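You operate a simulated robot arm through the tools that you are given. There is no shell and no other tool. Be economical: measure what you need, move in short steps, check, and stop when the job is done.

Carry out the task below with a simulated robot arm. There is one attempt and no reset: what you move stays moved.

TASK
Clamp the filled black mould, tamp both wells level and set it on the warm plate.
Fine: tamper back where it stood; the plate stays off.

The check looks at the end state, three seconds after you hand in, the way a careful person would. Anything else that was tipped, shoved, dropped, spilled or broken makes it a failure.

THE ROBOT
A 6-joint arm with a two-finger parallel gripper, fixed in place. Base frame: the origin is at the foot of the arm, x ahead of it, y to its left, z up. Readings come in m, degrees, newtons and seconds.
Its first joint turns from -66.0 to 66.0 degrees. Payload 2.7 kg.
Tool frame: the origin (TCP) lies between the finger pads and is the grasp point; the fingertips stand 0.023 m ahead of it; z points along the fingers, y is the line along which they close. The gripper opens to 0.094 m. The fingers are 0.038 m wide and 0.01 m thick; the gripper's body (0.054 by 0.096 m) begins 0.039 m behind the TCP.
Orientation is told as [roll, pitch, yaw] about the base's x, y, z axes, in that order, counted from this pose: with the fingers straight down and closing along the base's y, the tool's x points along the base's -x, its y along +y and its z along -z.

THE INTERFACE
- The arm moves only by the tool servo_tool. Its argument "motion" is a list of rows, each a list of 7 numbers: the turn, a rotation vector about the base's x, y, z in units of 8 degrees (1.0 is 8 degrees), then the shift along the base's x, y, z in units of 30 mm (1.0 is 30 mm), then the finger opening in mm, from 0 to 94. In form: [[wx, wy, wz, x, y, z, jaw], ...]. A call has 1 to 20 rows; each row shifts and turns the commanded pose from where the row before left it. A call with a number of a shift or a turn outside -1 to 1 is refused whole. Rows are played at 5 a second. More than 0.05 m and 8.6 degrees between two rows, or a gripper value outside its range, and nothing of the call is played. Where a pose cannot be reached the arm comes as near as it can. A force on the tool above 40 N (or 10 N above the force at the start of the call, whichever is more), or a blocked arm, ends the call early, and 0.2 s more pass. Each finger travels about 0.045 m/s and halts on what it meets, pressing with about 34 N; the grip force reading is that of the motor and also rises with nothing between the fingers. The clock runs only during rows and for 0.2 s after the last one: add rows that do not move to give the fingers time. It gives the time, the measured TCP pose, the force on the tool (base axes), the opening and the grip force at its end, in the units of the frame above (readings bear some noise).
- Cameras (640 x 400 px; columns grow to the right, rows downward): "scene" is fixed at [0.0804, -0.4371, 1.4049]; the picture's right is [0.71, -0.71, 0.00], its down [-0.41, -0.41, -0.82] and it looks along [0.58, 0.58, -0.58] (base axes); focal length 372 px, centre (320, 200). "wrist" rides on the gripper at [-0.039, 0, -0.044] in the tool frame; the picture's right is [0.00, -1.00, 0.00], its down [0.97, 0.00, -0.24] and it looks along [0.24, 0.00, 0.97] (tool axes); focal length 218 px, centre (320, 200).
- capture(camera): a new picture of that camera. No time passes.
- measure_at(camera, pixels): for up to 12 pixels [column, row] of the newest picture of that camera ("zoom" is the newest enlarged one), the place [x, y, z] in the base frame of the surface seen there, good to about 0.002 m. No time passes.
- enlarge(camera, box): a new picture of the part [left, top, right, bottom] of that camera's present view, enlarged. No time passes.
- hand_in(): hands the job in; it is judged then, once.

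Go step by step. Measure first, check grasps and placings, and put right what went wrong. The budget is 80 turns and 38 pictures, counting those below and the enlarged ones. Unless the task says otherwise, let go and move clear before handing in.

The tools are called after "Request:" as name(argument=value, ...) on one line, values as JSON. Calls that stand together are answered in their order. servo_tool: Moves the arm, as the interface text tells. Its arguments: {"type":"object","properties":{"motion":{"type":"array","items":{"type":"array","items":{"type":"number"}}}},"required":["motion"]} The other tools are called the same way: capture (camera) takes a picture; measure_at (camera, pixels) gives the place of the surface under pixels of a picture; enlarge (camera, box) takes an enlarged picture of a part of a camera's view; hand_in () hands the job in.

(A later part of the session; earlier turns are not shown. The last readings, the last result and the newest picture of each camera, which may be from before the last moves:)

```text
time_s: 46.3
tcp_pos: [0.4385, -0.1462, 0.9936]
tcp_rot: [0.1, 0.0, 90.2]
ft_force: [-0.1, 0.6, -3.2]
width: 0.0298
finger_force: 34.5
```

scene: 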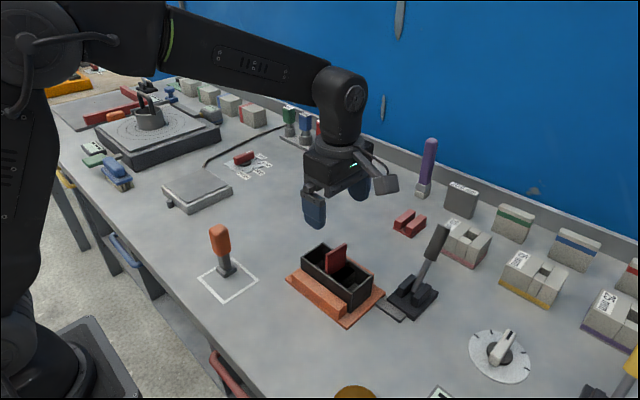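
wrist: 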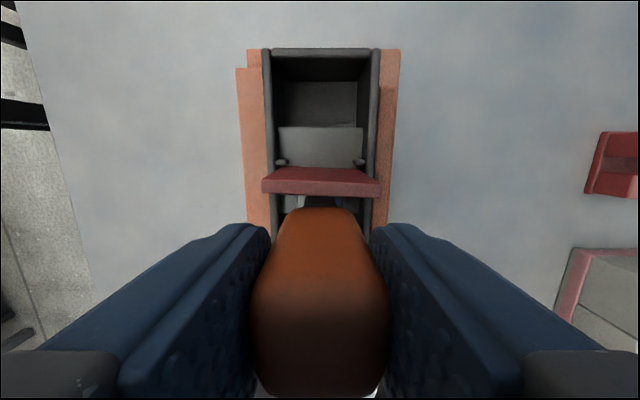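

Still no reaction at foot bottom ≈0.891, about the expected levelled height. I raise the tamper and look at the fill.

Request:
servo_tool(motion=[[0, 0, 0, 0, 0, 0.3, 18], [0, 0, 0, 0, 0, 0.6, 18], [0, 0, 0, 0, 0, 0.8, 18], [0, 0, 0, 0, 0, 0.8, 18], [0, 0, 0, 0, 0, 0.6, 18], [0, 0, 0, 0, 0, 0, 18]])

Request:
enlarge(camera="scene", box=[290, 230, 390, 320])

```text
time_s: 47.7
tcp_pos: [0.4361, -0.1452, 1.0877]
tcp_rot: [0.0, 0.0, 90.2]
ft_force: [0.1, -0.6, -3.6]
width: 0.0301
finger_force: 33.4
```

```text
4.44 times, centred on (340, 275) of scene
```

zoom: 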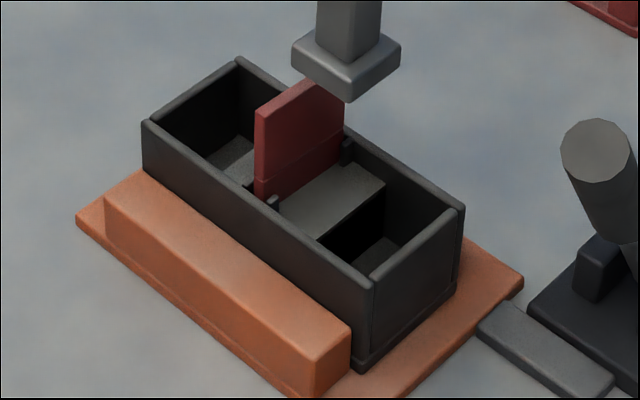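

The heap looks unchanged in shape. I measure its top, edges and the foot in this zoom.

Request:
measure_at(camera="zoom", pixels=[[330, 195], [310, 225], [375, 185], [350, 180], [320, 238], [383, 186], [380, 255], [300, 210], [345, 72], [345, 100], [300, 55], [232, 158]])

```text
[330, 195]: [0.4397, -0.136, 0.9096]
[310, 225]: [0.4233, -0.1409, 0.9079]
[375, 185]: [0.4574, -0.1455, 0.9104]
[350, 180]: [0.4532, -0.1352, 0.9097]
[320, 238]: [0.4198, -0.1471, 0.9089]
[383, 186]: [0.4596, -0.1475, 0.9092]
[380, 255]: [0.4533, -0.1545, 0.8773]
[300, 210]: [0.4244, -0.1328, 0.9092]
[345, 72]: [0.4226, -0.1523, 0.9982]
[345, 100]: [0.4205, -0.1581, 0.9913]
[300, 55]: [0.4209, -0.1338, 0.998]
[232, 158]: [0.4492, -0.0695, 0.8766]
```

The foot passed through the heap without resistance at y -0.145, so the fill only reacts differently—perhaps to a full press at the well's centre. I recentre to y≈-0.1515 and go down again, slowly, until a press force shows.

Request:
servo_tool(motion=[[0, 0, 0, 0, -0.21, 0, 18], [0, 0, 0, 0, 0, -0.5, 18], [0, 0, 0, 0, 0, -0.6, 18], [0, 0, 0, 0, 0, -0.6, 18], [0, 0, 0, 0, 0, -0.6, 18], [0, 0, 0, 0, 0, -0.5, 18], [0, 0, 0, 0, 0, -0.3, 18], [0, 0, 0, 0, 0, 0, 18]])

Request:
servo_tool(motion=[[0, 0, 0, 0, 0, -0.06, 18], [0, 0, 0, 0, 0, -0.06, 18], [0, 0, 0, 0, 0, -0.06, 18], [0, 0, 0, 0, 0, 0, 18]])

```text
time_s: 49.5
tcp_pos: [0.4383, -0.1526, 0.9919]
tcp_rot: [0.2, 0.0, 90.2]
ft_force: [-0.2, -0.7, -2.4]
width: 0.0298
finger_force: 34.4
```

```text
time_s: 50.5
tcp_pos: [0.4361, -0.1528, 0.9877]
tcp_rot: [0.1, 0.0, 90.3]
ft_force: [-0.3, 0.2, -2.1]
width: 0.0299
finger_force: 34.1
```

Request:
servo_tool(motion=[[0, 0, 0, 0, 0, -0.06, 18], [0, 0, 0, 0, 0, -0.06, 18], [0, 0, 0, 0, 0, -0.06, 18], [0, 0, 0, 0, 0, 0, 18]])

Request:
servo_tool(motion=[[0, 0, 0, 0, 0, -0.04, 18], [0, 0, 0, 0, 0, -0.04, 18], [0, 0, 0, 0, 0, 0, 18]])

```text
time_s: 51.5
tcp_pos: [0.436, -0.1536, 0.9817]
tcp_rot: [0.1, 0.0, 90.2]
ft_force: [0.3, 0.5, -2.8]
width: 0.0301
finger_force: 34.0
```

```text
time_s: 52.3
tcp_pos: [0.44, -0.1523, 0.9795]
tcp_rot: [0.1, 0.0, 90.2]
ft_force: [0.0, -0.3, -2.1]
width: 0.0296
finger_force: 34.0
```

Request:
servo_tool(motion=[[0, 0, 0, 0, 0, -0.04, 18], [0, 0, 0, 0, 0, -0.03, 18], [0, 0, 0, 0, 0, 0, 18]])

```text
time_s: 53.1
tcp_pos: [0.4375, -0.1529, 0.9779]
tcp_rot: [0.0, -0.1, 90.2]
ft_force: [0.6, 0.1, -2.8]
width: 0.0298
finger_force: 33.9
```

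Request:
servo_tool(motion=[[0, 0, 0, 0, 0, -0.04, 18], [0, 0, 0, 0, 0, -0.04, 18], [0, 0, 0, 0, 0, 0, 18]])

```text
time_s: 53.9
tcp_pos: [0.4382, -0.1518, 0.9754]
tcp_rot: [-0.1, 0.1, 90.2]
ft_force: [0.9, -0.9, 8.3]
width: 0.03
finger_force: 33.7
```

Now there is contact: +8 N. I press slightly more, hold, then rise and look.

Request:
servo_tool(motion=[[0, 0, 0, 0, 0, -0.04, 18], [0, 0, 0, 0, 0, 0, 18], [0, 0, 0, 0, 0, 0, 18]])

Request:
servo_tool(motion=[[0, 0, 0, 0, 0, 0.3, 18], [0, 0, 0, 0, 0, 0.6, 18], [0, 0, 0, 0, 0, 0.8, 18], [0, 0, 0, 0, 0, 0.9, 18], [0, 0, 0, 0, 0, 0.9, 18], [0, 0, 0, 0, 0, 0.3, 18], [0, 0, 0, 0, 0, 0, 18]])

Request:
enlarge(camera="scene", box=[290, 230, 390, 320])

```text
time_s: 54.7
tcp_pos: [0.4381, -0.1512, 0.9747]
tcp_rot: [-0.1, 0.1, 90.2]
ft_force: [-4.2, 1.3, 25.7]
width: 0.0296
finger_force: 34.5
```

```text
time_s: 56.3
tcp_pos: [0.4377, -0.152, 1.0891]
tcp_rot: [0.1, -0.1, 90.2]
ft_force: [0.3, 0.0, -3.0]
width: 0.03
finger_force: 34.3
```

```text
4.44 times, centred on (340, 275) of scene
```

zoom: 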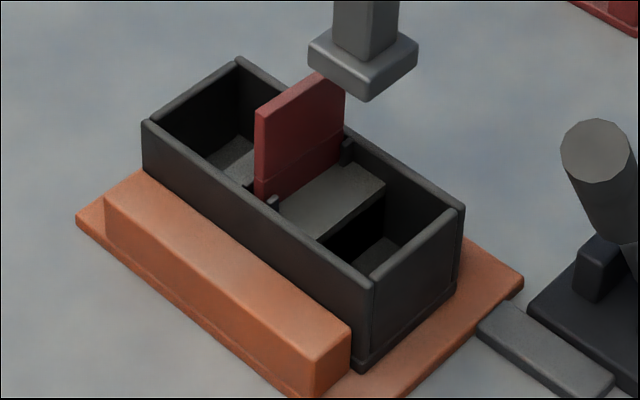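

The heap still looks the same after a 26 N floor press. I measure its heights precisely.

Request:
measure_at(camera="zoom", pixels=[[330, 195], [310, 225], [375, 185], [350, 180], [320, 238], [383, 186], [380, 255], [370, 265], [235, 150], [245, 165], [300, 210], [395, 245]])

```text
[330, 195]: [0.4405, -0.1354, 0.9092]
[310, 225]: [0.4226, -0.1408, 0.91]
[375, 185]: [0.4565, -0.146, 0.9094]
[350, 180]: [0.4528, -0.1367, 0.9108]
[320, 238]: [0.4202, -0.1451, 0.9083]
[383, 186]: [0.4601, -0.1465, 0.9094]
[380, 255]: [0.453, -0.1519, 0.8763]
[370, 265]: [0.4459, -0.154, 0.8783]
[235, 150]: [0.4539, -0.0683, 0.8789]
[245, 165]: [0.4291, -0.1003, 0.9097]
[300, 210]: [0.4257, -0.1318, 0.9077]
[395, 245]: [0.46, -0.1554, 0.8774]
```

Heap unchanged at z 0.909. Before pressing again I check, on the last wrist picture, whether both jaws really touch the mould walls.

Request:
measure_at(camera="wrist", pixels=[[376, 110], [380, 110], [382, 110], [384, 110], [387, 110], [391, 110], [396, 110], [262, 110], [259, 110], [256, 110], [250, 110], [242, 110]])

Request:
measure_at(camera="wrist", pixels=[[266, 150], [262, 150], [260, 150], [258, 150], [254, 150], [380, 150], [383, 150], [385, 150], [388, 150], [392, 150], [379, 95], [384, 85]])

```text
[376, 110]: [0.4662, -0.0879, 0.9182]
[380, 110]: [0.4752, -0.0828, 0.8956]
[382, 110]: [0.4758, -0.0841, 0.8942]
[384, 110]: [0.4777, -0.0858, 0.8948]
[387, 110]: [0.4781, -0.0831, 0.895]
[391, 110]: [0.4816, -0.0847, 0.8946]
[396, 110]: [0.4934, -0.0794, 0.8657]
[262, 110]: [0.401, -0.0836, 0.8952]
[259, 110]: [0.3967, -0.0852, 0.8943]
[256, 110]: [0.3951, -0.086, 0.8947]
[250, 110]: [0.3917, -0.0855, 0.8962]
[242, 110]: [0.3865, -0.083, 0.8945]
```

```text
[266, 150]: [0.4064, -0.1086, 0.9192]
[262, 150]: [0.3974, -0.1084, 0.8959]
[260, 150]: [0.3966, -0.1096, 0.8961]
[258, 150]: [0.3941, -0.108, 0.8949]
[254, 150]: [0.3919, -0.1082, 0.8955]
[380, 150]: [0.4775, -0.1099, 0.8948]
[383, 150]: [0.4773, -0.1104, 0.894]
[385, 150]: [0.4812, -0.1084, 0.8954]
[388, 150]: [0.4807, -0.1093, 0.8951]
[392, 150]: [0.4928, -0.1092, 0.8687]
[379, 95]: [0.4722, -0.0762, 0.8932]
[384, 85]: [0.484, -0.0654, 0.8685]
```

Rear jaw has advanced ~8 mm and pushed the mould ~3 mm against the front jaw, so the clamp holds. Now a stroke on the heap side (y≈-0.145) all the way until force builds.

Request:
servo_tool(motion=[[0, 0, 0, 0, 0.23, 0, 18], [0, 0, 0, 0, 0, -0.5, 18], [0, 0, 0, 0, 0, -0.6, 18], [0, 0, 0, 0, 0, -0.6, 18], [0, 0, 0, 0, 0, -0.6, 18], [0, 0, 0, 0, 0, -0.5, 18], [0, 0, 0, 0, 0, -0.3, 18], [0, 0, 0, 0, 0, -0.2, 18], [0, 0, 0, 0, 0, -0.1, 18], [0, 0, 0, 0, 0, -0.1, 18], [0, 0, 0, 0, 0, 0, 18]])

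Request:
servo_tool(motion=[[0, 0, 0, 0, 0, -0.04, 18], [0, 0, 0, 0, 0, -0.04, 18], [0, 0, 0, 0, 0, -0.04, 18], [0, 0, 0, 0, 0, 0, 18]])

```text
time_s: 58.7
tcp_pos: [0.4359, -0.1455, 0.9811]
tcp_rot: [0.2, -0.1, 90.2]
ft_force: [0.3, -0.2, -2.1]
width: 0.0299
finger_force: 33.8
```

```text
time_s: 59.7
tcp_pos: [0.4382, -0.1467, 0.9781]
tcp_rot: [0.1, 0.0, 90.3]
ft_force: [0.6, -0.6, -3.2]
width: 0.0297
finger_force: 34.3
```

Request:
servo_tool(motion=[[0, 0, 0, 0, 0, -0.04, 18], [0, 0, 0, 0, 0, -0.04, 18], [0, 0, 0, 0, 0, -0.03, 18], [0, 0, 0, 0, 0, 0, 18], [0, 0, 0, 0, 0, 0, 18], [0, 0, 0, 0, 0, 0, 18]])

```text
time_s: 61.1
tcp_pos: [0.4391, -0.1458, 0.9767]
tcp_rot: [0.0, 0.1, 90.2]
ft_force: [-2.4, -0.5, 8.5]
width: 0.0295
finger_force: 33.9
```

Contact again (+8.5 N). I press a little harder, hold a second, rise, and look.

Request:
servo_tool(motion=[[0, 0, 0, 0, 0, -0.04, 18], [0, 0, 0, 0, 0, 0, 18], [0, 0, 0, 0, 0, 0, 18], [0, 0, 0, 0, 0, 0, 18], [0, 0, 0, 0, 0, 0, 18]])

Request:
servo_tool(motion=[[0, 0, 0, 0, 0, 0.3, 18], [0, 0, 0, 0, 0, 0.6, 18], [0, 0, 0, 0, 0, 0.8, 18], [0, 0, 0, 0, 0, 0.9, 18], [0, 0, 0, 0, 0, 0.9, 18], [0, 0, 0, 0, 0, 0.3, 18], [0, 0, 0, 0, 0, 0, 18]])

Request:
capture(camera="scene")

Request:
measure_at(camera="scene", pixels=[[364, 274], [360, 281], [374, 272], [369, 271], [375, 287], [373, 290], [357, 277], [343, 264], [345, 267], [378, 285], [362, 284], [376, 272]])

```text
time_s: 62.3
tcp_pos: [0.4392, -0.1459, 0.9746]
tcp_rot: [-0.1, 0.1, 90.2]
ft_force: [-2.7, 0.5, 25.0]
width: 0.03
finger_force: 33.9
```

```text
time_s: 63.9
tcp_pos: [0.4387, -0.1475, 1.089]
tcp_rot: [0.0, -0.1, 90.2]
ft_force: [0.0, -0.4, -2.1]
width: 0.0296
finger_force: 33.5
```

```text
4 pictures are left
```

scene: 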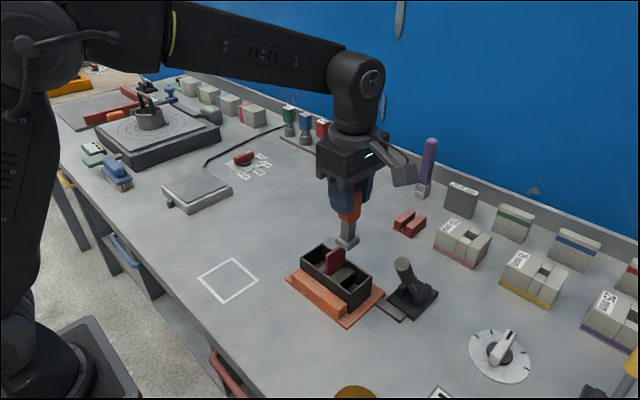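

```text
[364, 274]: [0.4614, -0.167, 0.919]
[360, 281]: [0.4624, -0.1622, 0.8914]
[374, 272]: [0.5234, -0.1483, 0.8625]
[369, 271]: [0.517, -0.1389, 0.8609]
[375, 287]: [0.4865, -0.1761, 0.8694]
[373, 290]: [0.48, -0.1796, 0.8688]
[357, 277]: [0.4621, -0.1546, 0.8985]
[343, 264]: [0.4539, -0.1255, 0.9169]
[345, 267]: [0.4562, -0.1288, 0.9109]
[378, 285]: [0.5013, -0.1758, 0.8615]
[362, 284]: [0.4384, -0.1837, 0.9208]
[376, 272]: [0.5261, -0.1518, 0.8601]
```

My pixels were off; I re-measure the right ones on this same picture (heap around (342,274), low part (354,287)).

Request:
measure_at(camera="scene", pixels=[[342, 274], [338, 281], [352, 272], [347, 270], [340, 283], [353, 287], [351, 290], [357, 285], [350, 283], [346, 280], [323, 267], [321, 264]])

```text
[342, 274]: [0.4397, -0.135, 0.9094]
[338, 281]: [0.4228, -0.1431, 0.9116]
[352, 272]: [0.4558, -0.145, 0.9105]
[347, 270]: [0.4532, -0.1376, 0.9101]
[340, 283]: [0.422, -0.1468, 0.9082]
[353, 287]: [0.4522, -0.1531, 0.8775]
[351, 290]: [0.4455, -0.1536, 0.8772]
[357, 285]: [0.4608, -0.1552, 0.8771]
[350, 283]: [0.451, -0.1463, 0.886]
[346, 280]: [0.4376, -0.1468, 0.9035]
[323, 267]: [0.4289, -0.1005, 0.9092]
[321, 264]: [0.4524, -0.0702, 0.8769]
```

Fill still unchanged. In all strokes the foot's centre was near y≈-0.147, right on the heap's edge (-0.1475), so now I aim deeper over the heap (TCP y≈-0.1405), passing the divider slowly.

Request:
servo_tool(motion=[[0, 0, 0, -0.02, 0.19, 0, 18], [0, 0, 0, 0, 0, 0, 18], [0, 0, 0, 0, 0, -0.4, 18], [0, 0, 0, 0, 0, -0.4, 18], [0, 0, 0, 0, 0, -0.1, 18], [0, 0, 0, 0, 0, -0.1, 18], [0, 0, 0, 0, 0, -0.1, 18], [0, 0, 0, 0, 0, -0.1, 18], [0, 0, 0, 0, 0, -0.1, 18], [0, 0, 0, 0, 0, -0.1, 18], [0, 0, 0, 0, 0, 0, 18]])

```text
time_s: 66.3
tcp_pos: [0.4367, -0.1397, 1.0453]
tcp_rot: [0.2, -0.1, 90.3]
ft_force: [0.0, -0.3, -3.1]
width: 0.0298
finger_force: 34.2
```

The foot passed the divider's top with no contact. I continue down to TCP ≈0.990 (fingertips just above the divider).

Request:
servo_tool(motion=[[0, 0, 0, 0, 0, -0.3, 18], [0, 0, 0, 0, 0, -0.3, 18], [0, 0, 0, 0, 0, -0.3, 18], [0, 0, 0, 0, 0, -0.2, 18], [0, 0, 0, 0, 0, -0.1, 18], [0, 0, 0, 0, 0, 0, 18]])

```text
time_s: 67.7
tcp_pos: [0.4369, -0.14, 1.0099]
tcp_rot: [0.0, 0.3, 90.2]
ft_force: [-1.2, -11.5, 0.3]
width: 0.0299
finger_force: 33.5
```

A side force of -11.5 N in y: the foot rubs the divider. I ease off 2 mm in -y and keep going carefully.

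Request:
servo_tool(motion=[[0, 0, 0, 0, -0.07, 0, 18], [0, 0, 0, 0, 0, 0, 18]])

```text
time_s: 68.3
tcp_pos: [0.4384, -0.1403, 1.0093]
tcp_rot: [0.1, 0.0, 90.2]
ft_force: [0.3, -4.4, -0.5]
width: 0.0298
finger_force: 33.6
```

Request:
servo_tool(motion=[[0, 0, 0, 0, -0.05, 0, 18], [0, 0, 0, 0, 0, -0.1, 18], [0, 0, 0, 0, 0, -0.1, 18], [0, 0, 0, 0, 0, 0, 18]])

```text
time_s: 69.3
tcp_pos: [0.4369, -0.1439, 1.0025]
tcp_rot: [0.2, 0.2, 90.2]
ft_force: [-0.4, -0.2, -2.4]
width: 0.0301
finger_force: 34.0
```

Free again at y≈-0.1435. I go down in stages watching the force.

Request:
servo_tool(motion=[[0, 0, 0, 0, 0, -0.1, 18], [0, 0, 0, 0, 0, -0.1, 18], [0, 0, 0, 0, 0, -0.1, 18], [0, 0, 0, 0, 0, -0.1, 18], [0, 0, 0, 0, 0, 0, 18]])

Request:
servo_tool(motion=[[0, 0, 0, 0, 0, -0.1, 18], [0, 0, 0, 0, 0, -0.1, 18], [0, 0, 0, 0, 0, -0.1, 18], [0, 0, 0, 0, 0, 0, 18]])

```text
time_s: 70.5
tcp_pos: [0.4364, -0.1435, 0.9915]
tcp_rot: [0.1, 0.0, 90.2]
ft_force: [0.7, 0.3, -2.1]
width: 0.0299
finger_force: 34.2
```

```text
time_s: 71.5
tcp_pos: [0.4369, -0.1432, 0.9841]
tcp_rot: [0.1, 0.1, 90.1]
ft_force: [0.3, -0.2, -2.9]
width: 0.0297
finger_force: 34.3
```

No contact trouble. I continue to the firm bottom here and press.

Request:
servo_tool(motion=[[0, 0, 0, 0, 0, -0.1, 18], [0, 0, 0, 0, 0, -0.08, 18], [0, 0, 0, 0, 0, -0.04, 18], [0, 0, 0, 0, 0, 0, 18]])

Request:
servo_tool(motion=[[0, 0, 0, 0, 0, -0.04, 18], [0, 0, 0, 0, 0, -0.04, 18], [0, 0, 0, 0, 0, 0, 18]])

```text
time_s: 72.5
tcp_pos: [0.4373, -0.1434, 0.9767]
tcp_rot: [0.1, 0.0, 90.2]
ft_force: [0.2, -0.4, -2.3]
width: 0.0298
finger_force: 34.3
```

```text
time_s: 73.3
tcp_pos: [0.4381, -0.1428, 0.976]
tcp_rot: [0.1, -0.1, 90.2]
ft_force: [0.0, 0.3, -2.6]
width: 0.0295
finger_force: 34.2
```

Request:
servo_tool(motion=[[0, 0, 0, 0, 0, -0.04, 18], [0, 0, 0, 0, 0, -0.03, 18], [0, 0, 0, 0, 0, 0, 18], [0, 0, 0, 0, 0, 0, 18], [0, 0, 0, 0, 0, 0, 18]])

```text
time_s: 74.5
tcp_pos: [0.4369, -0.1443, 0.9724]
tcp_rot: [0.1, 0.0, 90.2]
ft_force: [-0.7, 0.4, -1.8]
width: 0.0298
finger_force: 34.0
```

Request:
servo_tool(motion=[[0, 0, 0, 0, 0, -0.04, 18], [0, 0, 0, 0, 0, -0.04, 18], [0, 0, 0, 0, 0, 0, 18], [0, 0, 0, 0, 0, 0, 18]])

Request:
enlarge(camera="scene", box=[290, 215, 390, 305])

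```text
time_s: 75.5
tcp_pos: [0.4366, -0.1447, 0.9716]
tcp_rot: [0.1, 0.0, 90.1]
ft_force: [0.5, 0.0, -2.8]
width: 0.0296
finger_force: 34.1
```

```text
4.44 times, centred on (340, 260) of scene
```

zoom: 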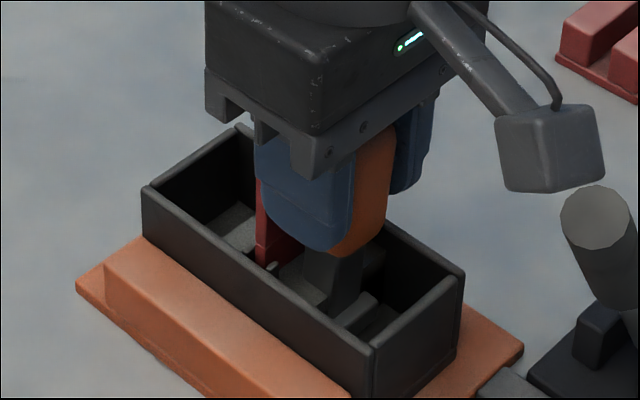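

The foot is deep in the well and the fill around it (320,280)/(370,250) now looks lower. I measure it.

Request:
measure_at(camera="zoom", pixels=[[305, 270], [300, 285], [315, 298], [375, 245], [378, 265], [370, 308], [345, 318], [385, 325], [240, 215], [225, 225], [262, 240], [370, 255]])

```text
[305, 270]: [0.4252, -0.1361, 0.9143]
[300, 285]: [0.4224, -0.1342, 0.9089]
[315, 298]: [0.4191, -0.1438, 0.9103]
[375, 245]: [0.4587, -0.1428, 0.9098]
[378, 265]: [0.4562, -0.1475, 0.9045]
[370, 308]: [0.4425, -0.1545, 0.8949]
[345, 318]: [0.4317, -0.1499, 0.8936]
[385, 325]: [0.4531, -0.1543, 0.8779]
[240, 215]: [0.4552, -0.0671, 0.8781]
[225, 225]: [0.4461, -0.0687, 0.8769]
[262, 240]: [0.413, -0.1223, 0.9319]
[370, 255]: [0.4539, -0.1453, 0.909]
```

The foot top reads 0.895 at TCP 0.972, so the tamper slid up ~15 mm in the grip, and the heap is still at 0.909. I'll try a longer held press with the foot at the well's exact centre (y≈-0.151).

Request:
servo_tool(motion=[[0, 0, 0, 0, -0.12, 0, 18], [0, 0, 0, 0, -0.12, 0, 18], [0, 0, 0, 0, 0, -0.1, 18], [0, 0, 0, 0, 0, -0.06, 18], [0, 0, 0, 0, 0, -0.04, 18], [0, 0, 0, 0, 0, 0, 18]])

Request:
servo_tool(motion=[[0, 0, 0, 0, 0, -0.03, 18], [0, 0, 0, 0, 0, -0.03, 18], [0, 0, 0, 0, 0, 0, 18]])

```text
time_s: 76.9
tcp_pos: [0.4369, -0.151, 0.965]
tcp_rot: [-0.1, 0.1, 90.2]
ft_force: [-3.2, 0.5, 16.6]
width: 0.0297
finger_force: 34.1
```

```text
time_s: 77.7
tcp_pos: [0.4379, -0.1514, 0.9639]
tcp_rot: [-0.1, 0.1, 90.1]
ft_force: [-3.9, 0.8, 26.2]
width: 0.0301
finger_force: 34.1
```

Pressed at 26 N at the centre. I hold this for about 3.5 s, then rise a little and set down again to see if the contact height changed.

Request:
servo_tool(motion=[[0, 0, 0, 0, 0, 0, 18], [0, 0, 0, 0, 0, 0, 18], [0, 0, 0, 0, 0, 0, 18], [0, 0, 0, 0, 0, 0, 18], [0, 0, 0, 0, 0, 0, 18], [0, 0, 0, 0, 0, 0, 18], [0, 0, 0, 0, 0, 0, 18], [0, 0, 0, 0, 0, 0, 18], [0, 0, 0, 0, 0, 0, 18], [0, 0, 0, 0, 0, 0, 18], [0, 0, 0, 0, 0, 0, 18], [0, 0, 0, 0, 0, 0, 18], [0, 0, 0, 0, 0, 0, 18], [0, 0, 0, 0, 0, 0, 18], [0, 0, 0, 0, 0, 0, 18], [0, 0, 0, 0, 0, 0, 18], [0, 0, 0, 0, 0, 0, 18]])

Request:
servo_tool(motion=[[0, 0, 0, 0, 0, 0.4, 18], [0, 0, 0, 0, 0, 0.6, 18], [0, 0, 0, 0, 0, 0.9, 18], [0, 0, 0, 0, 0, 0.9, 18], [0, 0, 0, 0, 0, 0.9, 18], [0, 0, 0, 0, 0, 0.3, 18], [0, 0, 0, 0, 0, 0, 18]])

Request:
capture(camera="scene")

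Request:
measure_at(camera="scene", pixels=[[342, 274], [338, 281], [352, 272], [347, 270], [340, 283], [353, 287], [351, 290], [357, 285], [350, 283], [346, 280], [323, 267], [321, 264]])

```text
time_s: 81.3
tcp_pos: [0.438, -0.1502, 0.9641]
tcp_rot: [-0.1, 0.2, 90.1]
ft_force: [0.2, -1.5, 25.4]
width: 0.0298
finger_force: 33.8
```

```text
time_s: 82.9
tcp_pos: [0.4371, -0.1494, 1.082]
tcp_rot: [0.2, 0.0, 90.2]
ft_force: [0.3, 0.3, -2.5]
width: 0.0296
finger_force: 33.9
```

```text
2 pictures are left
```

scene: 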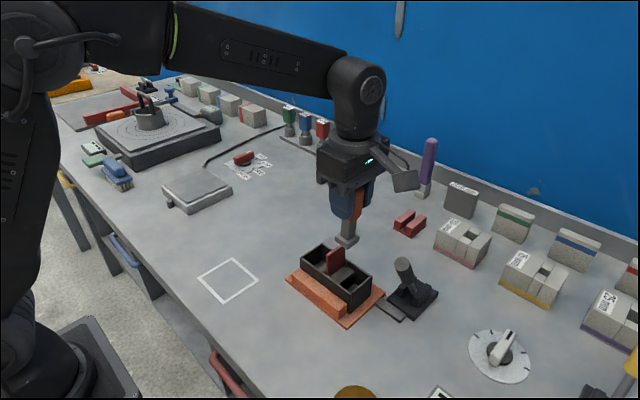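

```text
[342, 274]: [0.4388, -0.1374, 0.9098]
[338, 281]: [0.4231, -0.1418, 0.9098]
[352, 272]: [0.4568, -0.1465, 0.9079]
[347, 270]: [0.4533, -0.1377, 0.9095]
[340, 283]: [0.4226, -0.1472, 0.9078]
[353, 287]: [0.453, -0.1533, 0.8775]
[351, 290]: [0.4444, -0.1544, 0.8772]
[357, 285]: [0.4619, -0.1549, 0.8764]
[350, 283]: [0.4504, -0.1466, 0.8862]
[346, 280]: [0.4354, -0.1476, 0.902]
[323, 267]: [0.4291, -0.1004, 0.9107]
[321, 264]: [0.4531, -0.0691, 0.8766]
```

Still unchanged, so perhaps the clamp is not fully locked. With the tamper held, I'll use the outer finger edge to push the lever handle further -x and see whether it has travel left.

Request:
servo_tool(motion=[[0, 0, 0, 0.6, -0.3, 0.1, 18], [0, 0, 0, 0.9, -0.5, 0, 18], [0, 0, 0, 0.9, -0.5, 0, 18], [0, 0, 0, 0.9, -0.5, 0, 18], [0, 0, 0, 0.2, -0.25, 0, 18], [0, 0, 0, 0, 0, 0, 18], [0, 0, 0, 0, 0, -0.7, 18], [0, 0, 0, 0, 0, -0.9, 18], [0, 0, 0, 0, 0, -0.9, 18], [0, 0, 0, 0, 0, -0.3, 18], [0, 0, 0, 0, 0, 0, 18]])

Request:
servo_tool(motion=[[0, 0, 0, -0.3, 0, 0, 18], [0, 0, 0, -0.3, 0, 0, 18], [0, 0, 0, -0.15, 0, 0, 18], [0, 0, 0, -0.1, 0, 0, 18], [0, 0, 0, -0.1, 0, 0, 18], [0, 0, 0, -0.1, 0, 0, 18], [0, 0, 0, -0.1, 0, 0, 18], [0, 0, 0, -0.1, 0, 0, 18], [0, 0, 0, -0.1, 0, 0, 18]])

```text
time_s: 85.3
tcp_pos: [0.5434, -0.2122, 1.001]
tcp_rot: [0.1, 0.0, 90.1]
ft_force: [-0.7, -0.5, -3.7]
width: 0.0296
finger_force: 34.1
```

```text
time_s: 87.3
tcp_pos: [0.5016, -0.212, 1.0032]
tcp_rot: [0.0, 0.1, 90.2]
ft_force: [-0.7, -1.1, -1.7]
width: 0.0296
finger_force: 34.3
```

Request:
servo_tool(motion=[[0, 0, 0, 0.1, 0, 0, 18], [0, 0, 0, 0, -0.15, 0, 18], [0, 0, 0, -0.15, 0, 0, 18], [0, 0, 0, -0.1, 0, 0, 18], [0, 0, 0, -0.1, 0, 0, 18], [0, 0, 0, -0.1, 0, 0, 18], [0, 0, 0, 0, 0, 0, 18]])

```text
time_s: 88.6
tcp_pos: [0.4978, -0.2135, 1.0026]
tcp_rot: [-1.0, 0.1, 90.6]
ft_force: [7.9, 2.9, -0.8]
width: 0.0299
finger_force: 33.7
stopped in row 6: the force on the tool passed its limit (the readings are from after the stop); the commanded pose is now the measured one
```

The lever is at a hard stop (40 N within 2 mm), so the clamp is fully closed. The untested case is a forced press as near the divider as the foot can go (y≈-0.1435); I go back for that, entering at -0.146.

Request:
servo_tool(motion=[[0, 0.125, -0.05, 0.25, 0.05, 0, 18], [0, 0, 0, 0, 0, 0.9, 18], [0, 0, 0, 0, 0, 0.9, 18], [0, 0, 0, 0, 0, 0.95, 18], [0, 0, 0, -0.82, 0.74, 0, 18], [0, 0, 0, -0.82, 0.74, 0, 18], [0, 0, 0, -0.82, 0.73, 0, 18], [0, 0, 0, 0, 0, 0, 18], [0, 0, 0, 0, 0, 0, 18]])

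```text
time_s: 90.6
tcp_pos: [0.43, -0.1472, 1.0861]
tcp_rot: [0.1, 0.2, 90.0]
ft_force: [-0.3, 0.5, -2.3]
width: 0.0299
finger_force: 34.1
```

Request:
servo_tool(motion=[[0, 0, 0, 0.25, 0.04, 0, 18], [0, 0, 0, 0, 0, -0.6, 18], [0, 0, 0, 0, 0, -0.6, 18], [0, 0, 0, 0, 0, -0.6, 18], [0, 0, 0, 0, 0, -0.6, 18], [0, 0, 0, 0, 0, -0.57, 18], [0, 0, 0, 0, 0.08, 0, 18], [0, 0, 0, 0, 0, -0.3, 18], [0, 0, 0, 0, 0, -0.3, 18], [0, 0, 0, 0, 0, -0.3, 18], [0, 0, 0, 0, 0, -0.07, 18], [0, 0, 0, 0, 0, 0, 18]])

Request:
servo_tool(motion=[[0, 0, 0, 0, 0, -0.04, 18], [0, 0, 0, 0, 0, -0.04, 18], [0, 0, 0, 0, 0, -0.03, 18], [0, 0, 0, 0, 0, 0, 18], [0, 0, 0, 0, 0, 0, 18], [0, 0, 0, 0, 0, 0, 18]])

```text
time_s: 93.2
tcp_pos: [0.4398, -0.1436, 0.9665]
tcp_rot: [0.0, 0.2, 90.1]
ft_force: [-0.2, 0.0, -2.9]
width: 0.03
finger_force: 33.4
```

```text
time_s: 94.6
tcp_pos: [0.4385, -0.1423, 0.9643]
tcp_rot: [0.2, 0.2, 90.0]
ft_force: [-0.5, 0.0, -2.4]
width: 0.03
finger_force: 33.9
```

Not yet in contact; a few more millimetres down, then hold.

Request:
servo_tool(motion=[[0, 0, 0, 0, 0, -0.04, 18], [0, 0, 0, 0, 0, -0.04, 18], [0, 0, 0, 0, 0, 0, 18]])

Request:
servo_tool(motion=[[0, 0, 0, 0, 0, -0.03, 18], [0, 0, 0, 0, 0, -0.03, 18], [0, 0, 0, 0, 0, 0, 18], [0, 0, 0, 0, 0, 0, 18], [0, 0, 0, 0, 0, 0, 18], [0, 0, 0, 0, 0, 0, 18], [0, 0, 0, 0, 0, 0, 18]])

```text
time_s: 95.4
tcp_pos: [0.4398, -0.1428, 0.963]
tcp_rot: [-0.1, 0.1, 90.0]
ft_force: [-5.0, 2.2, 17.8]
width: 0.03
finger_force: 34.1
```

```text
time_s: 97.0
tcp_pos: [0.439, -0.1436, 0.9626]
tcp_rot: [-0.3, 0.3, 90.0]
ft_force: [2.5, 4.1, 30.9]
width: 0.03
finger_force: 33.9
```

Pressed at 31 N beside the divider for over a second. Now the same stroke in the +y well (enter at y≈-0.095, press at ≈-0.098).

Request:
servo_tool(motion=[[0, 0, 0, 0, -0.05, 0.3, 18], [0, 0, 0, 0, 0, 0.9, 18], [0, 0, 0, 0, 0, 0.95, 18], [0, 0, 0, 0, 0, 0.95, 18], [0, 0, 0, 0, 0, 0.9, 18], [0, 0, 0, -0.03, 0.82, 0, 18], [0, 0, 0, 0, 0.82, 0, 18], [0, 0, 0, 0, 0, 0, 18], [0, 0, 0, 0, 0, -0.6, 18], [0, 0, 0, 0, 0, -0.6, 18], [0, 0, 0, 0, 0, -0.6, 18], [0, 0, 0, 0, 0, -0.6, 18], [0, 0, 0, 0, 0, -0.5, 18], [0, 0, 0, 0, -0.08, 0, 18], [0, 0, 0, 0, 0, -0.3, 18], [0, 0, 0, 0, 0, -0.3, 18], [0, 0, 0, 0, 0, -0.3, 18], [0, 0, 0, 0, 0, 0, 18]])

Request:
servo_tool(motion=[[0, 0, 0, 0, 0, -0.05, 18], [0, 0, 0, 0, 0, -0.05, 18], [0, 0, 0, 0, 0, -0.04, 18], [0, 0, 0, 0, 0, 0, 18], [0, 0, 0, 0, 0, 0, 18]])

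```text
time_s: 100.8
tcp_pos: [0.4347, -0.0989, 0.9681]
tcp_rot: [0.1, 0.2, 90.0]
ft_force: [0.0, -0.8, -2.5]
width: 0.0296
finger_force: 33.6
```

```text
time_s: 102.0
tcp_pos: [0.437, -0.0989, 0.9628]
tcp_rot: [0.0, 0.2, 89.9]
ft_force: [-4.1, -1.2, 14.1]
width: 0.0299
finger_force: 33.9
```

Contact at 14 N in the +y well. I press a little more and hold, repeat at the well's centre, then rise and look at both wells.

Request:
servo_tool(motion=[[0, 0, 0, 0, 0, -0.03, 18], [0, 0, 0, 0, 0, 0, 18], [0, 0, 0, 0, 0, 0, 18], [0, 0, 0, 0, 0, 0, 18], [0, 0, 0, 0, 0, 0, 18], [0, 0, 0, 0, 0, 0, 18]])

Request:
servo_tool(motion=[[0, 0, 0, 0, 0, 0.3, 18], [0, 0, 0, 0, 0.25, 0, 18], [0, 0, 0, 0, 0, -0.22, 18], [0, 0, 0, 0, 0, -0.07, 18], [0, 0, 0, 0, 0, 0, 18], [0, 0, 0, 0, 0, 0, 18], [0, 0, 0, 0, 0, 0, 18], [0, 0, 0, 0, 0, 0, 18]])

Request:
servo_tool(motion=[[0, 0, 0, 0, 0, 0.3, 18], [0, 0, 0, 0, 0, 0.9, 18], [0, 0, 0, 0, 0, 0.95, 18], [0, 0, 0, 0, 0, 0.95, 18], [0, 0, 0, 0, 0, 0.9, 18], [0, 0, 0, 0, 0, 0, 18]])

Request:
capture(camera="scene")

Request:
measure_at(camera="scene", pixels=[[342, 274], [338, 281], [352, 272], [347, 270], [340, 283], [353, 287], [351, 290], [346, 280], [323, 267], [321, 264], [319, 262], [326, 268]])

```text
time_s: 103.4
tcp_pos: [0.4376, -0.0975, 0.9609]
tcp_rot: [-0.1, 0.3, 90.0]
ft_force: [-5.9, -3.9, 30.1]
width: 0.0299
finger_force: 33.9
```

```text
time_s: 105.2
tcp_pos: [0.4368, -0.0894, 0.9623]
tcp_rot: [0.0, 0.2, 90.0]
ft_force: [-2.0, 2.2, 9.9]
width: 0.0296
finger_force: 34.2
```

```text
time_s: 106.6
tcp_pos: [0.437, -0.0914, 1.0822]
tcp_rot: [0.1, 0.2, 90.0]
ft_force: [-0.2, -0.2, -2.2]
width: 0.0301
finger_force: 34.2
```

```text
1 pictures are left
```

scene: 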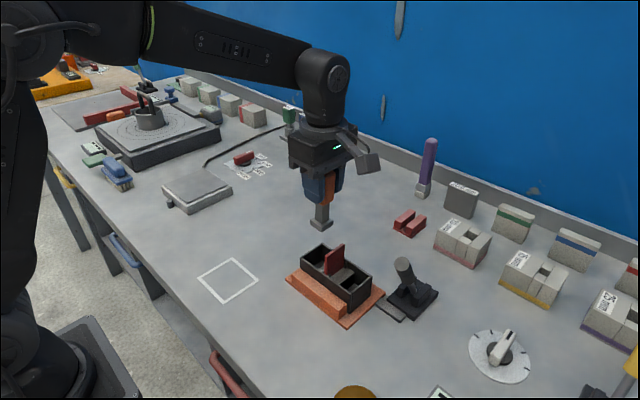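

```text
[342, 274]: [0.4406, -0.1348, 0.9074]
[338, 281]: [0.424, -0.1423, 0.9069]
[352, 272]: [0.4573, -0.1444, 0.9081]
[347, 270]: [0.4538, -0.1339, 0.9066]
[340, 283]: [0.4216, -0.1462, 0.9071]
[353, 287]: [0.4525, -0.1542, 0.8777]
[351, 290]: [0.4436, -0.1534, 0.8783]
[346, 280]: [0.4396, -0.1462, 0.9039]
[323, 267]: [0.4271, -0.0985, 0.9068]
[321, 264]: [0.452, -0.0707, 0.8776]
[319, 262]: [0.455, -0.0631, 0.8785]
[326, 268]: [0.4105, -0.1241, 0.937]
```

The heaps did drop ~2.5 mm (0.9095→0.907) and low parts rose slightly: a forced press beside the divider works, it just needs much more. I repeat it: a long hold in the +y well, repeated pulses in the -y well, then look.

Request:
servo_tool(motion=[[0, 0, 0, 0, -0.17, 0, 18], [0, 0, 0, 0, 0, -0.6, 18], [0, 0, 0, 0, 0, -0.6, 18], [0, 0, 0, 0, 0, -0.6, 18], [0, 0, 0, 0, 0, -0.6, 18], [0, 0, 0, 0, 0, -0.5, 18], [0, 0, 0, 0, -0.08, 0, 18], [0, 0, 0, 0, 0, -0.3, 18], [0, 0, 0, 0, 0, -0.3, 18], [0, 0, 0, 0, 0, -0.3, 18], [0, 0, 0, 0, 0, -0.1, 18], [0, 0, 0, 0, 0, -0.05, 18], [0, 0, 0, 0, 0, -0.05, 18], [0, 0, 0, 0, 0, 0, 18], [0, 0, 0, 0, 0, 0, 18], [0, 0, 0, 0, 0, 0, 18], [0, 0, 0, 0, 0, 0, 18], [0, 0, 0, 0, 0, 0, 18]])

Request:
servo_tool(motion=[[0, 0, 0, 0, 0, 0, 18], [0, 0, 0, 0, 0, 0, 18], [0, 0, 0, 0, 0, 0, 18], [0, 0, 0, 0, 0, 0, 18], [0, 0, 0, 0, 0, 0, 18], [0, 0, 0, 0, 0, 0, 18], [0, 0, 0, 0, 0, 0, 18], [0, 0, 0, 0, 0, 0, 18], [0, 0, 0, 0, 0, 0, 18], [0, 0, 0, 0, 0, 0, 18], [0, 0, 0, 0, 0, 0, 18], [0, 0, 0, 0, 0, 0, 18], [0, 0, 0, 0, 0, 0, 18], [0, 0, 0, 0, 0, 0, 18], [0, 0, 0, 0, 0, 0, 18], [0, 0, 0, 0, 0, 0, 18], [0, 0, 0, 0, 0, 0, 18], [0, 0, 0, 0, 0, 0, 18], [0, 0, 0, 0, 0, 0, 18], [0, 0, 0, 0, 0, 0, 18]])

Request:
servo_tool(motion=[[0, 0, 0, 0, 0, 0, 18], [0, 0, 0, 0, 0, 0, 18], [0, 0, 0, 0, 0, 0, 18], [0, 0, 0, 0, 0, 0, 18], [0, 0, 0, 0, 0, 0, 18], [0, 0, 0, 0, 0, 0, 18], [0, 0, 0, 0, 0, 0, 18], [0, 0, 0, 0, 0, 0, 18], [0, 0, 0, 0, 0, 0, 18], [0, 0, 0, 0, 0, 0, 18], [0, 0, 0, 0, 0.08, 0.3, 18], [0, 0, 0, 0, 0, 0.9, 18], [0, 0, 0, 0, 0, 0.95, 18], [0, 0, 0, 0, 0, 0.95, 18], [0, 0, 0, 0, 0, 0.9, 18], [0, 0, 0, 0.03, -0.84, 0, 18], [0, 0, 0, 0, -0.83, 0, 18], [0, 0, 0, 0, 0, 0, 18]])

Request:
servo_tool(motion=[[0, 0, 0, 0, 0, -0.6, 18], [0, 0, 0, 0, 0, -0.6, 18], [0, 0, 0, 0, 0, -0.6, 18], [0, 0, 0, 0, 0, -0.6, 18], [0, 0, 0, 0, 0, -0.5, 18], [0, 0, 0, 0, 0.08, 0, 18], [0, 0, 0, 0, 0, -0.3, 18], [0, 0, 0, 0, 0, -0.3, 18], [0, 0, 0, 0, 0, -0.3, 18], [0, 0, 0, 0, 0, -0.1, 18], [0, 0, 0, 0, 0, -0.05, 18], [0, 0, 0, 0, 0, -0.05, 18], [0, 0, 0, 0, 0, -0.03, 18], [0, 0, 0, 0, 0, 0, 18], [0, 0, 0, 0, 0, 0.1, 18], [0, 0, 0, 0, 0, -0.1, 18], [0, 0, 0, 0, 0, 0, 18], [0, 0, 0, 0, 0, 0.1, 18], [0, 0, 0, 0, 0, -0.1, 18], [0, 0, 0, 0, 0, 0, 18]])

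Request:
servo_tool(motion=[[0, 0, 0, 0, 0, 0.1, 18], [0, 0, 0, 0, 0, -0.1, 18], [0, 0, 0, 0, 0, 0, 18], [0, 0, 0, 0, 0, 0.1, 18], [0, 0, 0, 0, 0, -0.1, 18], [0, 0, 0, 0, 0, 0, 18], [0, 0, 0, 0, 0, 0.1, 18], [0, 0, 0, 0, 0, -0.1, 18], [0, 0, 0, 0, 0, 0, 18], [0, 0, 0, 0, 0, 0.1, 18], [0, 0, 0, 0, 0, -0.1, 18], [0, 0, 0, 0, 0, 0, 18], [0, 0, 0, 0, 0, 0.1, 18], [0, 0, 0, 0, 0, -0.1, 18], [0, 0, 0, 0, 0, 0, 18]])

Request:
servo_tool(motion=[[0, 0, 0, 0, -0.05, 0.3, 18], [0, 0, 0, 0, 0, 0.9, 18], [0, 0, 0, 0, 0, 0.95, 18], [0, 0, 0, 0, 0, 0.95, 18], [0, 0, 0, 0, 0, 0.9, 18], [0, 0, 0, 0, 0, 0, 18]])

Request:
capture(camera="scene")

Request:
measure_at(camera="scene", pixels=[[342, 274], [338, 281], [352, 272], [347, 270], [353, 287], [351, 290], [357, 285], [323, 267], [321, 264], [319, 262], [324, 265], [322, 268]])

```text
time_s: 110.4
tcp_pos: [0.4385, -0.1003, 0.963]
tcp_rot: [0.0, 0.2, 90.0]
ft_force: [-2.1, 1.6, 9.0]
width: 0.0298
finger_force: 34.2
```

```text
time_s: 114.6
tcp_pos: [0.4394, -0.0989, 0.9616]
tcp_rot: [0.0, 0.2, 90.0]
ft_force: [1.3, -1.8, 18.5]
width: 0.0297
finger_force: 33.9
```

```text
time_s: 118.4
tcp_pos: [0.4379, -0.1451, 1.0811]
tcp_rot: [0.0, 0.2, 90.0]
ft_force: [0.3, -0.1, -3.1]
width: 0.0298
finger_force: 34.3
```

```text
time_s: 122.6
tcp_pos: [0.4389, -0.1432, 0.962]
tcp_rot: [-0.1, 0.1, 90.0]
ft_force: [-4.4, 4.3, 32.7]
width: 0.0298
finger_force: 33.7
```

```text
time_s: 125.8
tcp_pos: [0.4384, -0.1438, 0.961]
tcp_rot: [0.0, 0.2, 90.0]
ft_force: [-3.0, 1.9, 29.8]
width: 0.0301
finger_force: 34.0
```

```text
time_s: 127.2
tcp_pos: [0.4381, -0.1446, 1.082]
tcp_rot: [0.1, 0.2, 90.0]
ft_force: [-0.8, -0.2, -2.9]
width: 0.03
finger_force: 33.8
```

```text
0 pictures are left
```

scene: 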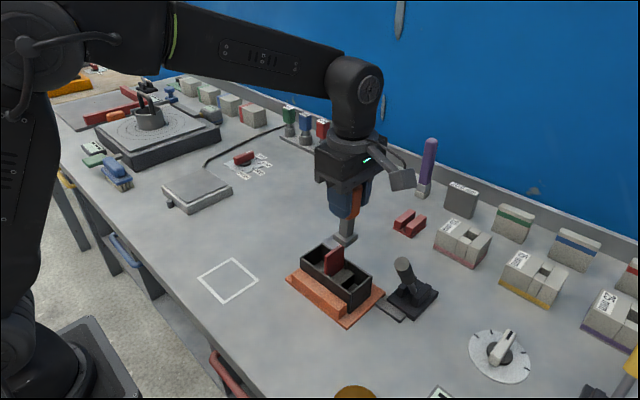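

```text
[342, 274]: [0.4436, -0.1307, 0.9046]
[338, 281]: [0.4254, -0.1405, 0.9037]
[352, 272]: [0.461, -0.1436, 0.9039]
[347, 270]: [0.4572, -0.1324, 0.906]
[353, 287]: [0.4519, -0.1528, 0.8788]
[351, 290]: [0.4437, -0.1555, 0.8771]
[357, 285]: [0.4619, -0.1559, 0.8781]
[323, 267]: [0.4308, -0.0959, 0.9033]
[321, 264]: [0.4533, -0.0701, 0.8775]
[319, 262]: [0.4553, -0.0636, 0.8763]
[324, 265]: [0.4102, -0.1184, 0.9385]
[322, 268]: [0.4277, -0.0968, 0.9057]
```

Each full stroke (lifting out between) lowers the heap ~2.5 mm, while holding or small pulses add nothing more; the low side stays ~0.878. No pictures remain, so I now do 12 full strokes in the -y well, lifting the foot clear each time and watching the end force.

Request:
servo_tool(motion=[[0, 0, 0, 0, -0.03, -0.9, 18], [0, 0, 0, 0, 0, -0.9, 18], [0, 0, 0, 0, 0, -0.9, 18], [0, 0, 0, 0, 0, -0.8, 18], [0, 0, 0, 0, 0.08, -0.3, 18], [0, 0, 0, 0, 0, -0.15, 18], [0, 0, 0, 0, 0, -0.05, 18], [0, 0, 0, 0, 0, 0, 18], [0, 0, 0, 0, 0, 0, 18], [0, 0, 0, 0, -0.08, 0.9, 18], [0, 0, 0, 0, 0, 0.9, 18], [0, 0, 0, 0, 0, 0.4, 18], [0, 0, 0, 0, 0, -0.9, 18], [0, 0, 0, 0, 0, -0.8, 18], [0, 0, 0, 0, 0.08, -0.3, 18], [0, 0, 0, 0, 0, -0.15, 18], [0, 0, 0, 0, 0, -0.05, 18], [0, 0, 0, 0, 0, 0, 18], [0, 0, 0, 0, 0, 0, 18]])

Request:
servo_tool(motion=[[0, 0, 0, 0, -0.08, 0.9, 18], [0, 0, 0, 0, 0, 0.9, 18], [0, 0, 0, 0, 0, 0.4, 18], [0, 0, 0, 0, 0, -0.9, 18], [0, 0, 0, 0, 0, -0.8, 18], [0, 0, 0, 0, 0.08, -0.3, 18], [0, 0, 0, 0, 0, -0.15, 18], [0, 0, 0, 0, 0, -0.05, 18], [0, 0, 0, 0, 0, 0, 18], [0, 0, 0, 0, 0, 0, 18], [0, 0, 0, 0, -0.08, 0.9, 18], [0, 0, 0, 0, 0, 0.9, 18], [0, 0, 0, 0, 0, 0.4, 18], [0, 0, 0, 0, 0, -0.9, 18], [0, 0, 0, 0, 0, -0.8, 18], [0, 0, 0, 0, 0.08, -0.3, 18], [0, 0, 0, 0, 0, -0.15, 18], [0, 0, 0, 0, 0, -0.05, 18], [0, 0, 0, 0, 0, 0, 18], [0, 0, 0, 0, 0, 0, 18]])

Request:
servo_tool(motion=[[0, 0, 0, 0, -0.08, 0.9, 18], [0, 0, 0, 0, 0, 0.9, 18], [0, 0, 0, 0, 0, 0.4, 18], [0, 0, 0, 0, 0, -0.9, 18], [0, 0, 0, 0, 0, -0.8, 18], [0, 0, 0, 0, 0.08, -0.3, 18], [0, 0, 0, 0, 0, -0.15, 18], [0, 0, 0, 0, 0, -0.05, 18], [0, 0, 0, 0, 0, 0, 18], [0, 0, 0, 0, 0, 0, 18], [0, 0, 0, 0, -0.08, 0.9, 18], [0, 0, 0, 0, 0, 0.9, 18], [0, 0, 0, 0, 0, 0.4, 18], [0, 0, 0, 0, 0, -0.9, 18], [0, 0, 0, 0, 0, -0.8, 18], [0, 0, 0, 0, 0.08, -0.3, 18], [0, 0, 0, 0, 0, -0.15, 18], [0, 0, 0, 0, 0, -0.05, 18], [0, 0, 0, 0, 0, 0, 18], [0, 0, 0, 0, 0, 0, 18]])

Request:
servo_tool(motion=[[0, 0, 0, 0, -0.08, 0.9, 18], [0, 0, 0, 0, 0, 0.9, 18], [0, 0, 0, 0, 0, 0.4, 18], [0, 0, 0, 0, 0, -0.9, 18], [0, 0, 0, 0, 0, -0.8, 18], [0, 0, 0, 0, 0.08, -0.3, 18], [0, 0, 0, 0, 0, -0.15, 18], [0, 0, 0, 0, 0, -0.05, 18], [0, 0, 0, 0, 0, 0, 18], [0, 0, 0, 0, 0, 0, 18], [0, 0, 0, 0, -0.08, 0.9, 18], [0, 0, 0, 0, 0, 0.9, 18], [0, 0, 0, 0, 0, 0.4, 18], [0, 0, 0, 0, 0, -0.9, 18], [0, 0, 0, 0, 0, -0.8, 18], [0, 0, 0, 0, 0.08, -0.3, 18], [0, 0, 0, 0, 0, -0.15, 18], [0, 0, 0, 0, 0, -0.05, 18], [0, 0, 0, 0, 0, 0, 18], [0, 0, 0, 0, 0, 0, 18]])

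Request:
servo_tool(motion=[[0, 0, 0, 0, -0.08, 0.9, 18], [0, 0, 0, 0, 0, 0.9, 18], [0, 0, 0, 0, 0, 0.4, 18], [0, 0, 0, 0, 0, -0.9, 18], [0, 0, 0, 0, 0, -0.8, 18], [0, 0, 0, 0, 0.08, -0.3, 18], [0, 0, 0, 0, 0, -0.15, 18], [0, 0, 0, 0, 0, -0.05, 18], [0, 0, 0, 0, 0, 0, 18], [0, 0, 0, 0, 0, 0, 18], [0, 0, 0, 0, -0.08, 0.9, 18], [0, 0, 0, 0, 0, 0.9, 18], [0, 0, 0, 0, 0, 0.4, 18], [0, 0, 0, 0, 0, -0.9, 18], [0, 0, 0, 0, 0, -0.8, 18], [0, 0, 0, 0, 0.08, -0.3, 18], [0, 0, 0, 0, 0, -0.15, 18], [0, 0, 0, 0, 0, -0.05, 18], [0, 0, 0, 0, 0, 0, 18], [0, 0, 0, 0, 0, 0, 18]])

Request:
servo_tool(motion=[[0, 0, 0, 0, -0.08, 0.9, 18], [0, 0, 0, 0, 0, 0.9, 18], [0, 0, 0, 0, 0, 0.4, 18], [0, 0, 0, 0, 0, -0.9, 18], [0, 0, 0, 0, 0, -0.8, 18], [0, 0, 0, 0, 0.08, -0.3, 18], [0, 0, 0, 0, 0, -0.15, 18], [0, 0, 0, 0, 0, -0.05, 18], [0, 0, 0, 0, 0, 0, 18], [0, 0, 0, 0, 0, 0, 18], [0, 0, 0, 0, -0.08, 0.9, 18], [0, 0, 0, 0, 0, 0.9, 18], [0, 0, 0, 0, 0, 0.4, 18], [0, 0, 0, 0, 0, -0.9, 18], [0, 0, 0, 0, 0, -0.8, 18], [0, 0, 0, 0, 0.08, -0.3, 18], [0, 0, 0, 0, 0, -0.15, 18], [0, 0, 0, 0, 0, -0.05, 18], [0, 0, 0, 0, 0, 0, 18], [0, 0, 0, 0, 0, 0, 18]])

Request:
servo_tool(motion=[[0, 0, 0, 0, -0.05, 0.3, 18], [0, 0, 0, 0, 0, 0.9, 18], [0, 0, 0, 0, 0, 0.95, 18], [0, 0, 0, 0, 0, 0.95, 18], [0, 0, 0, 0, 0, 0.9, 18], [0, 0, 0, -0.03, 0.82, 0, 18], [0, 0, 0, 0, 0.82, 0, 18], [0, 0, 0, 0, 0, 0, 18]])

```text
time_s: 131.2
tcp_pos: [0.4383, -0.1436, 0.9627]
tcp_rot: [-0.2, 0.4, 90.0]
ft_force: [-1.6, -1.0, 26.0]
width: 0.0295
finger_force: 34.1
```

```text
time_s: 135.4
tcp_pos: [0.4385, -0.1444, 0.9631]
tcp_rot: [-0.2, 0.3, 90.0]
ft_force: [-5.5, -1.8, 29.3]
width: 0.0297
finger_force: 33.8
```

```text
time_s: 139.6
tcp_pos: [0.4401, -0.1434, 0.9622]
tcp_rot: [-0.2, 0.2, 90.1]
ft_force: [-5.7, -0.9, 37.5]
width: 0.0296
finger_force: 34.0
```

```text
time_s: 143.8
tcp_pos: [0.4394, -0.1432, 0.9609]
tcp_rot: [-0.2, 0.3, 90.1]
ft_force: [-4.1, 1.1, 26.3]
width: 0.0299
finger_force: 33.8
```

```text
time_s: 148.0
tcp_pos: [0.4372, -0.1436, 0.9609]
tcp_rot: [0.2, 0.2, 90.0]
ft_force: [-0.1, 0.7, -2.7]
width: 0.0299
finger_force: 34.0
```

```text
time_s: 152.2
tcp_pos: [0.4387, -0.1424, 0.9622]
tcp_rot: [0.0, 0.2, 90.0]
ft_force: [-1.8, -0.1, 18.7]
width: 0.0297
finger_force: 33.6
```

```text
time_s: 154.0
tcp_pos: [0.4393, -0.0981, 1.0794]
tcp_rot: [0.1, 0.2, 90.0]
ft_force: [-0.3, 0.6, -2.8]
width: 0.0298
finger_force: 33.4
```

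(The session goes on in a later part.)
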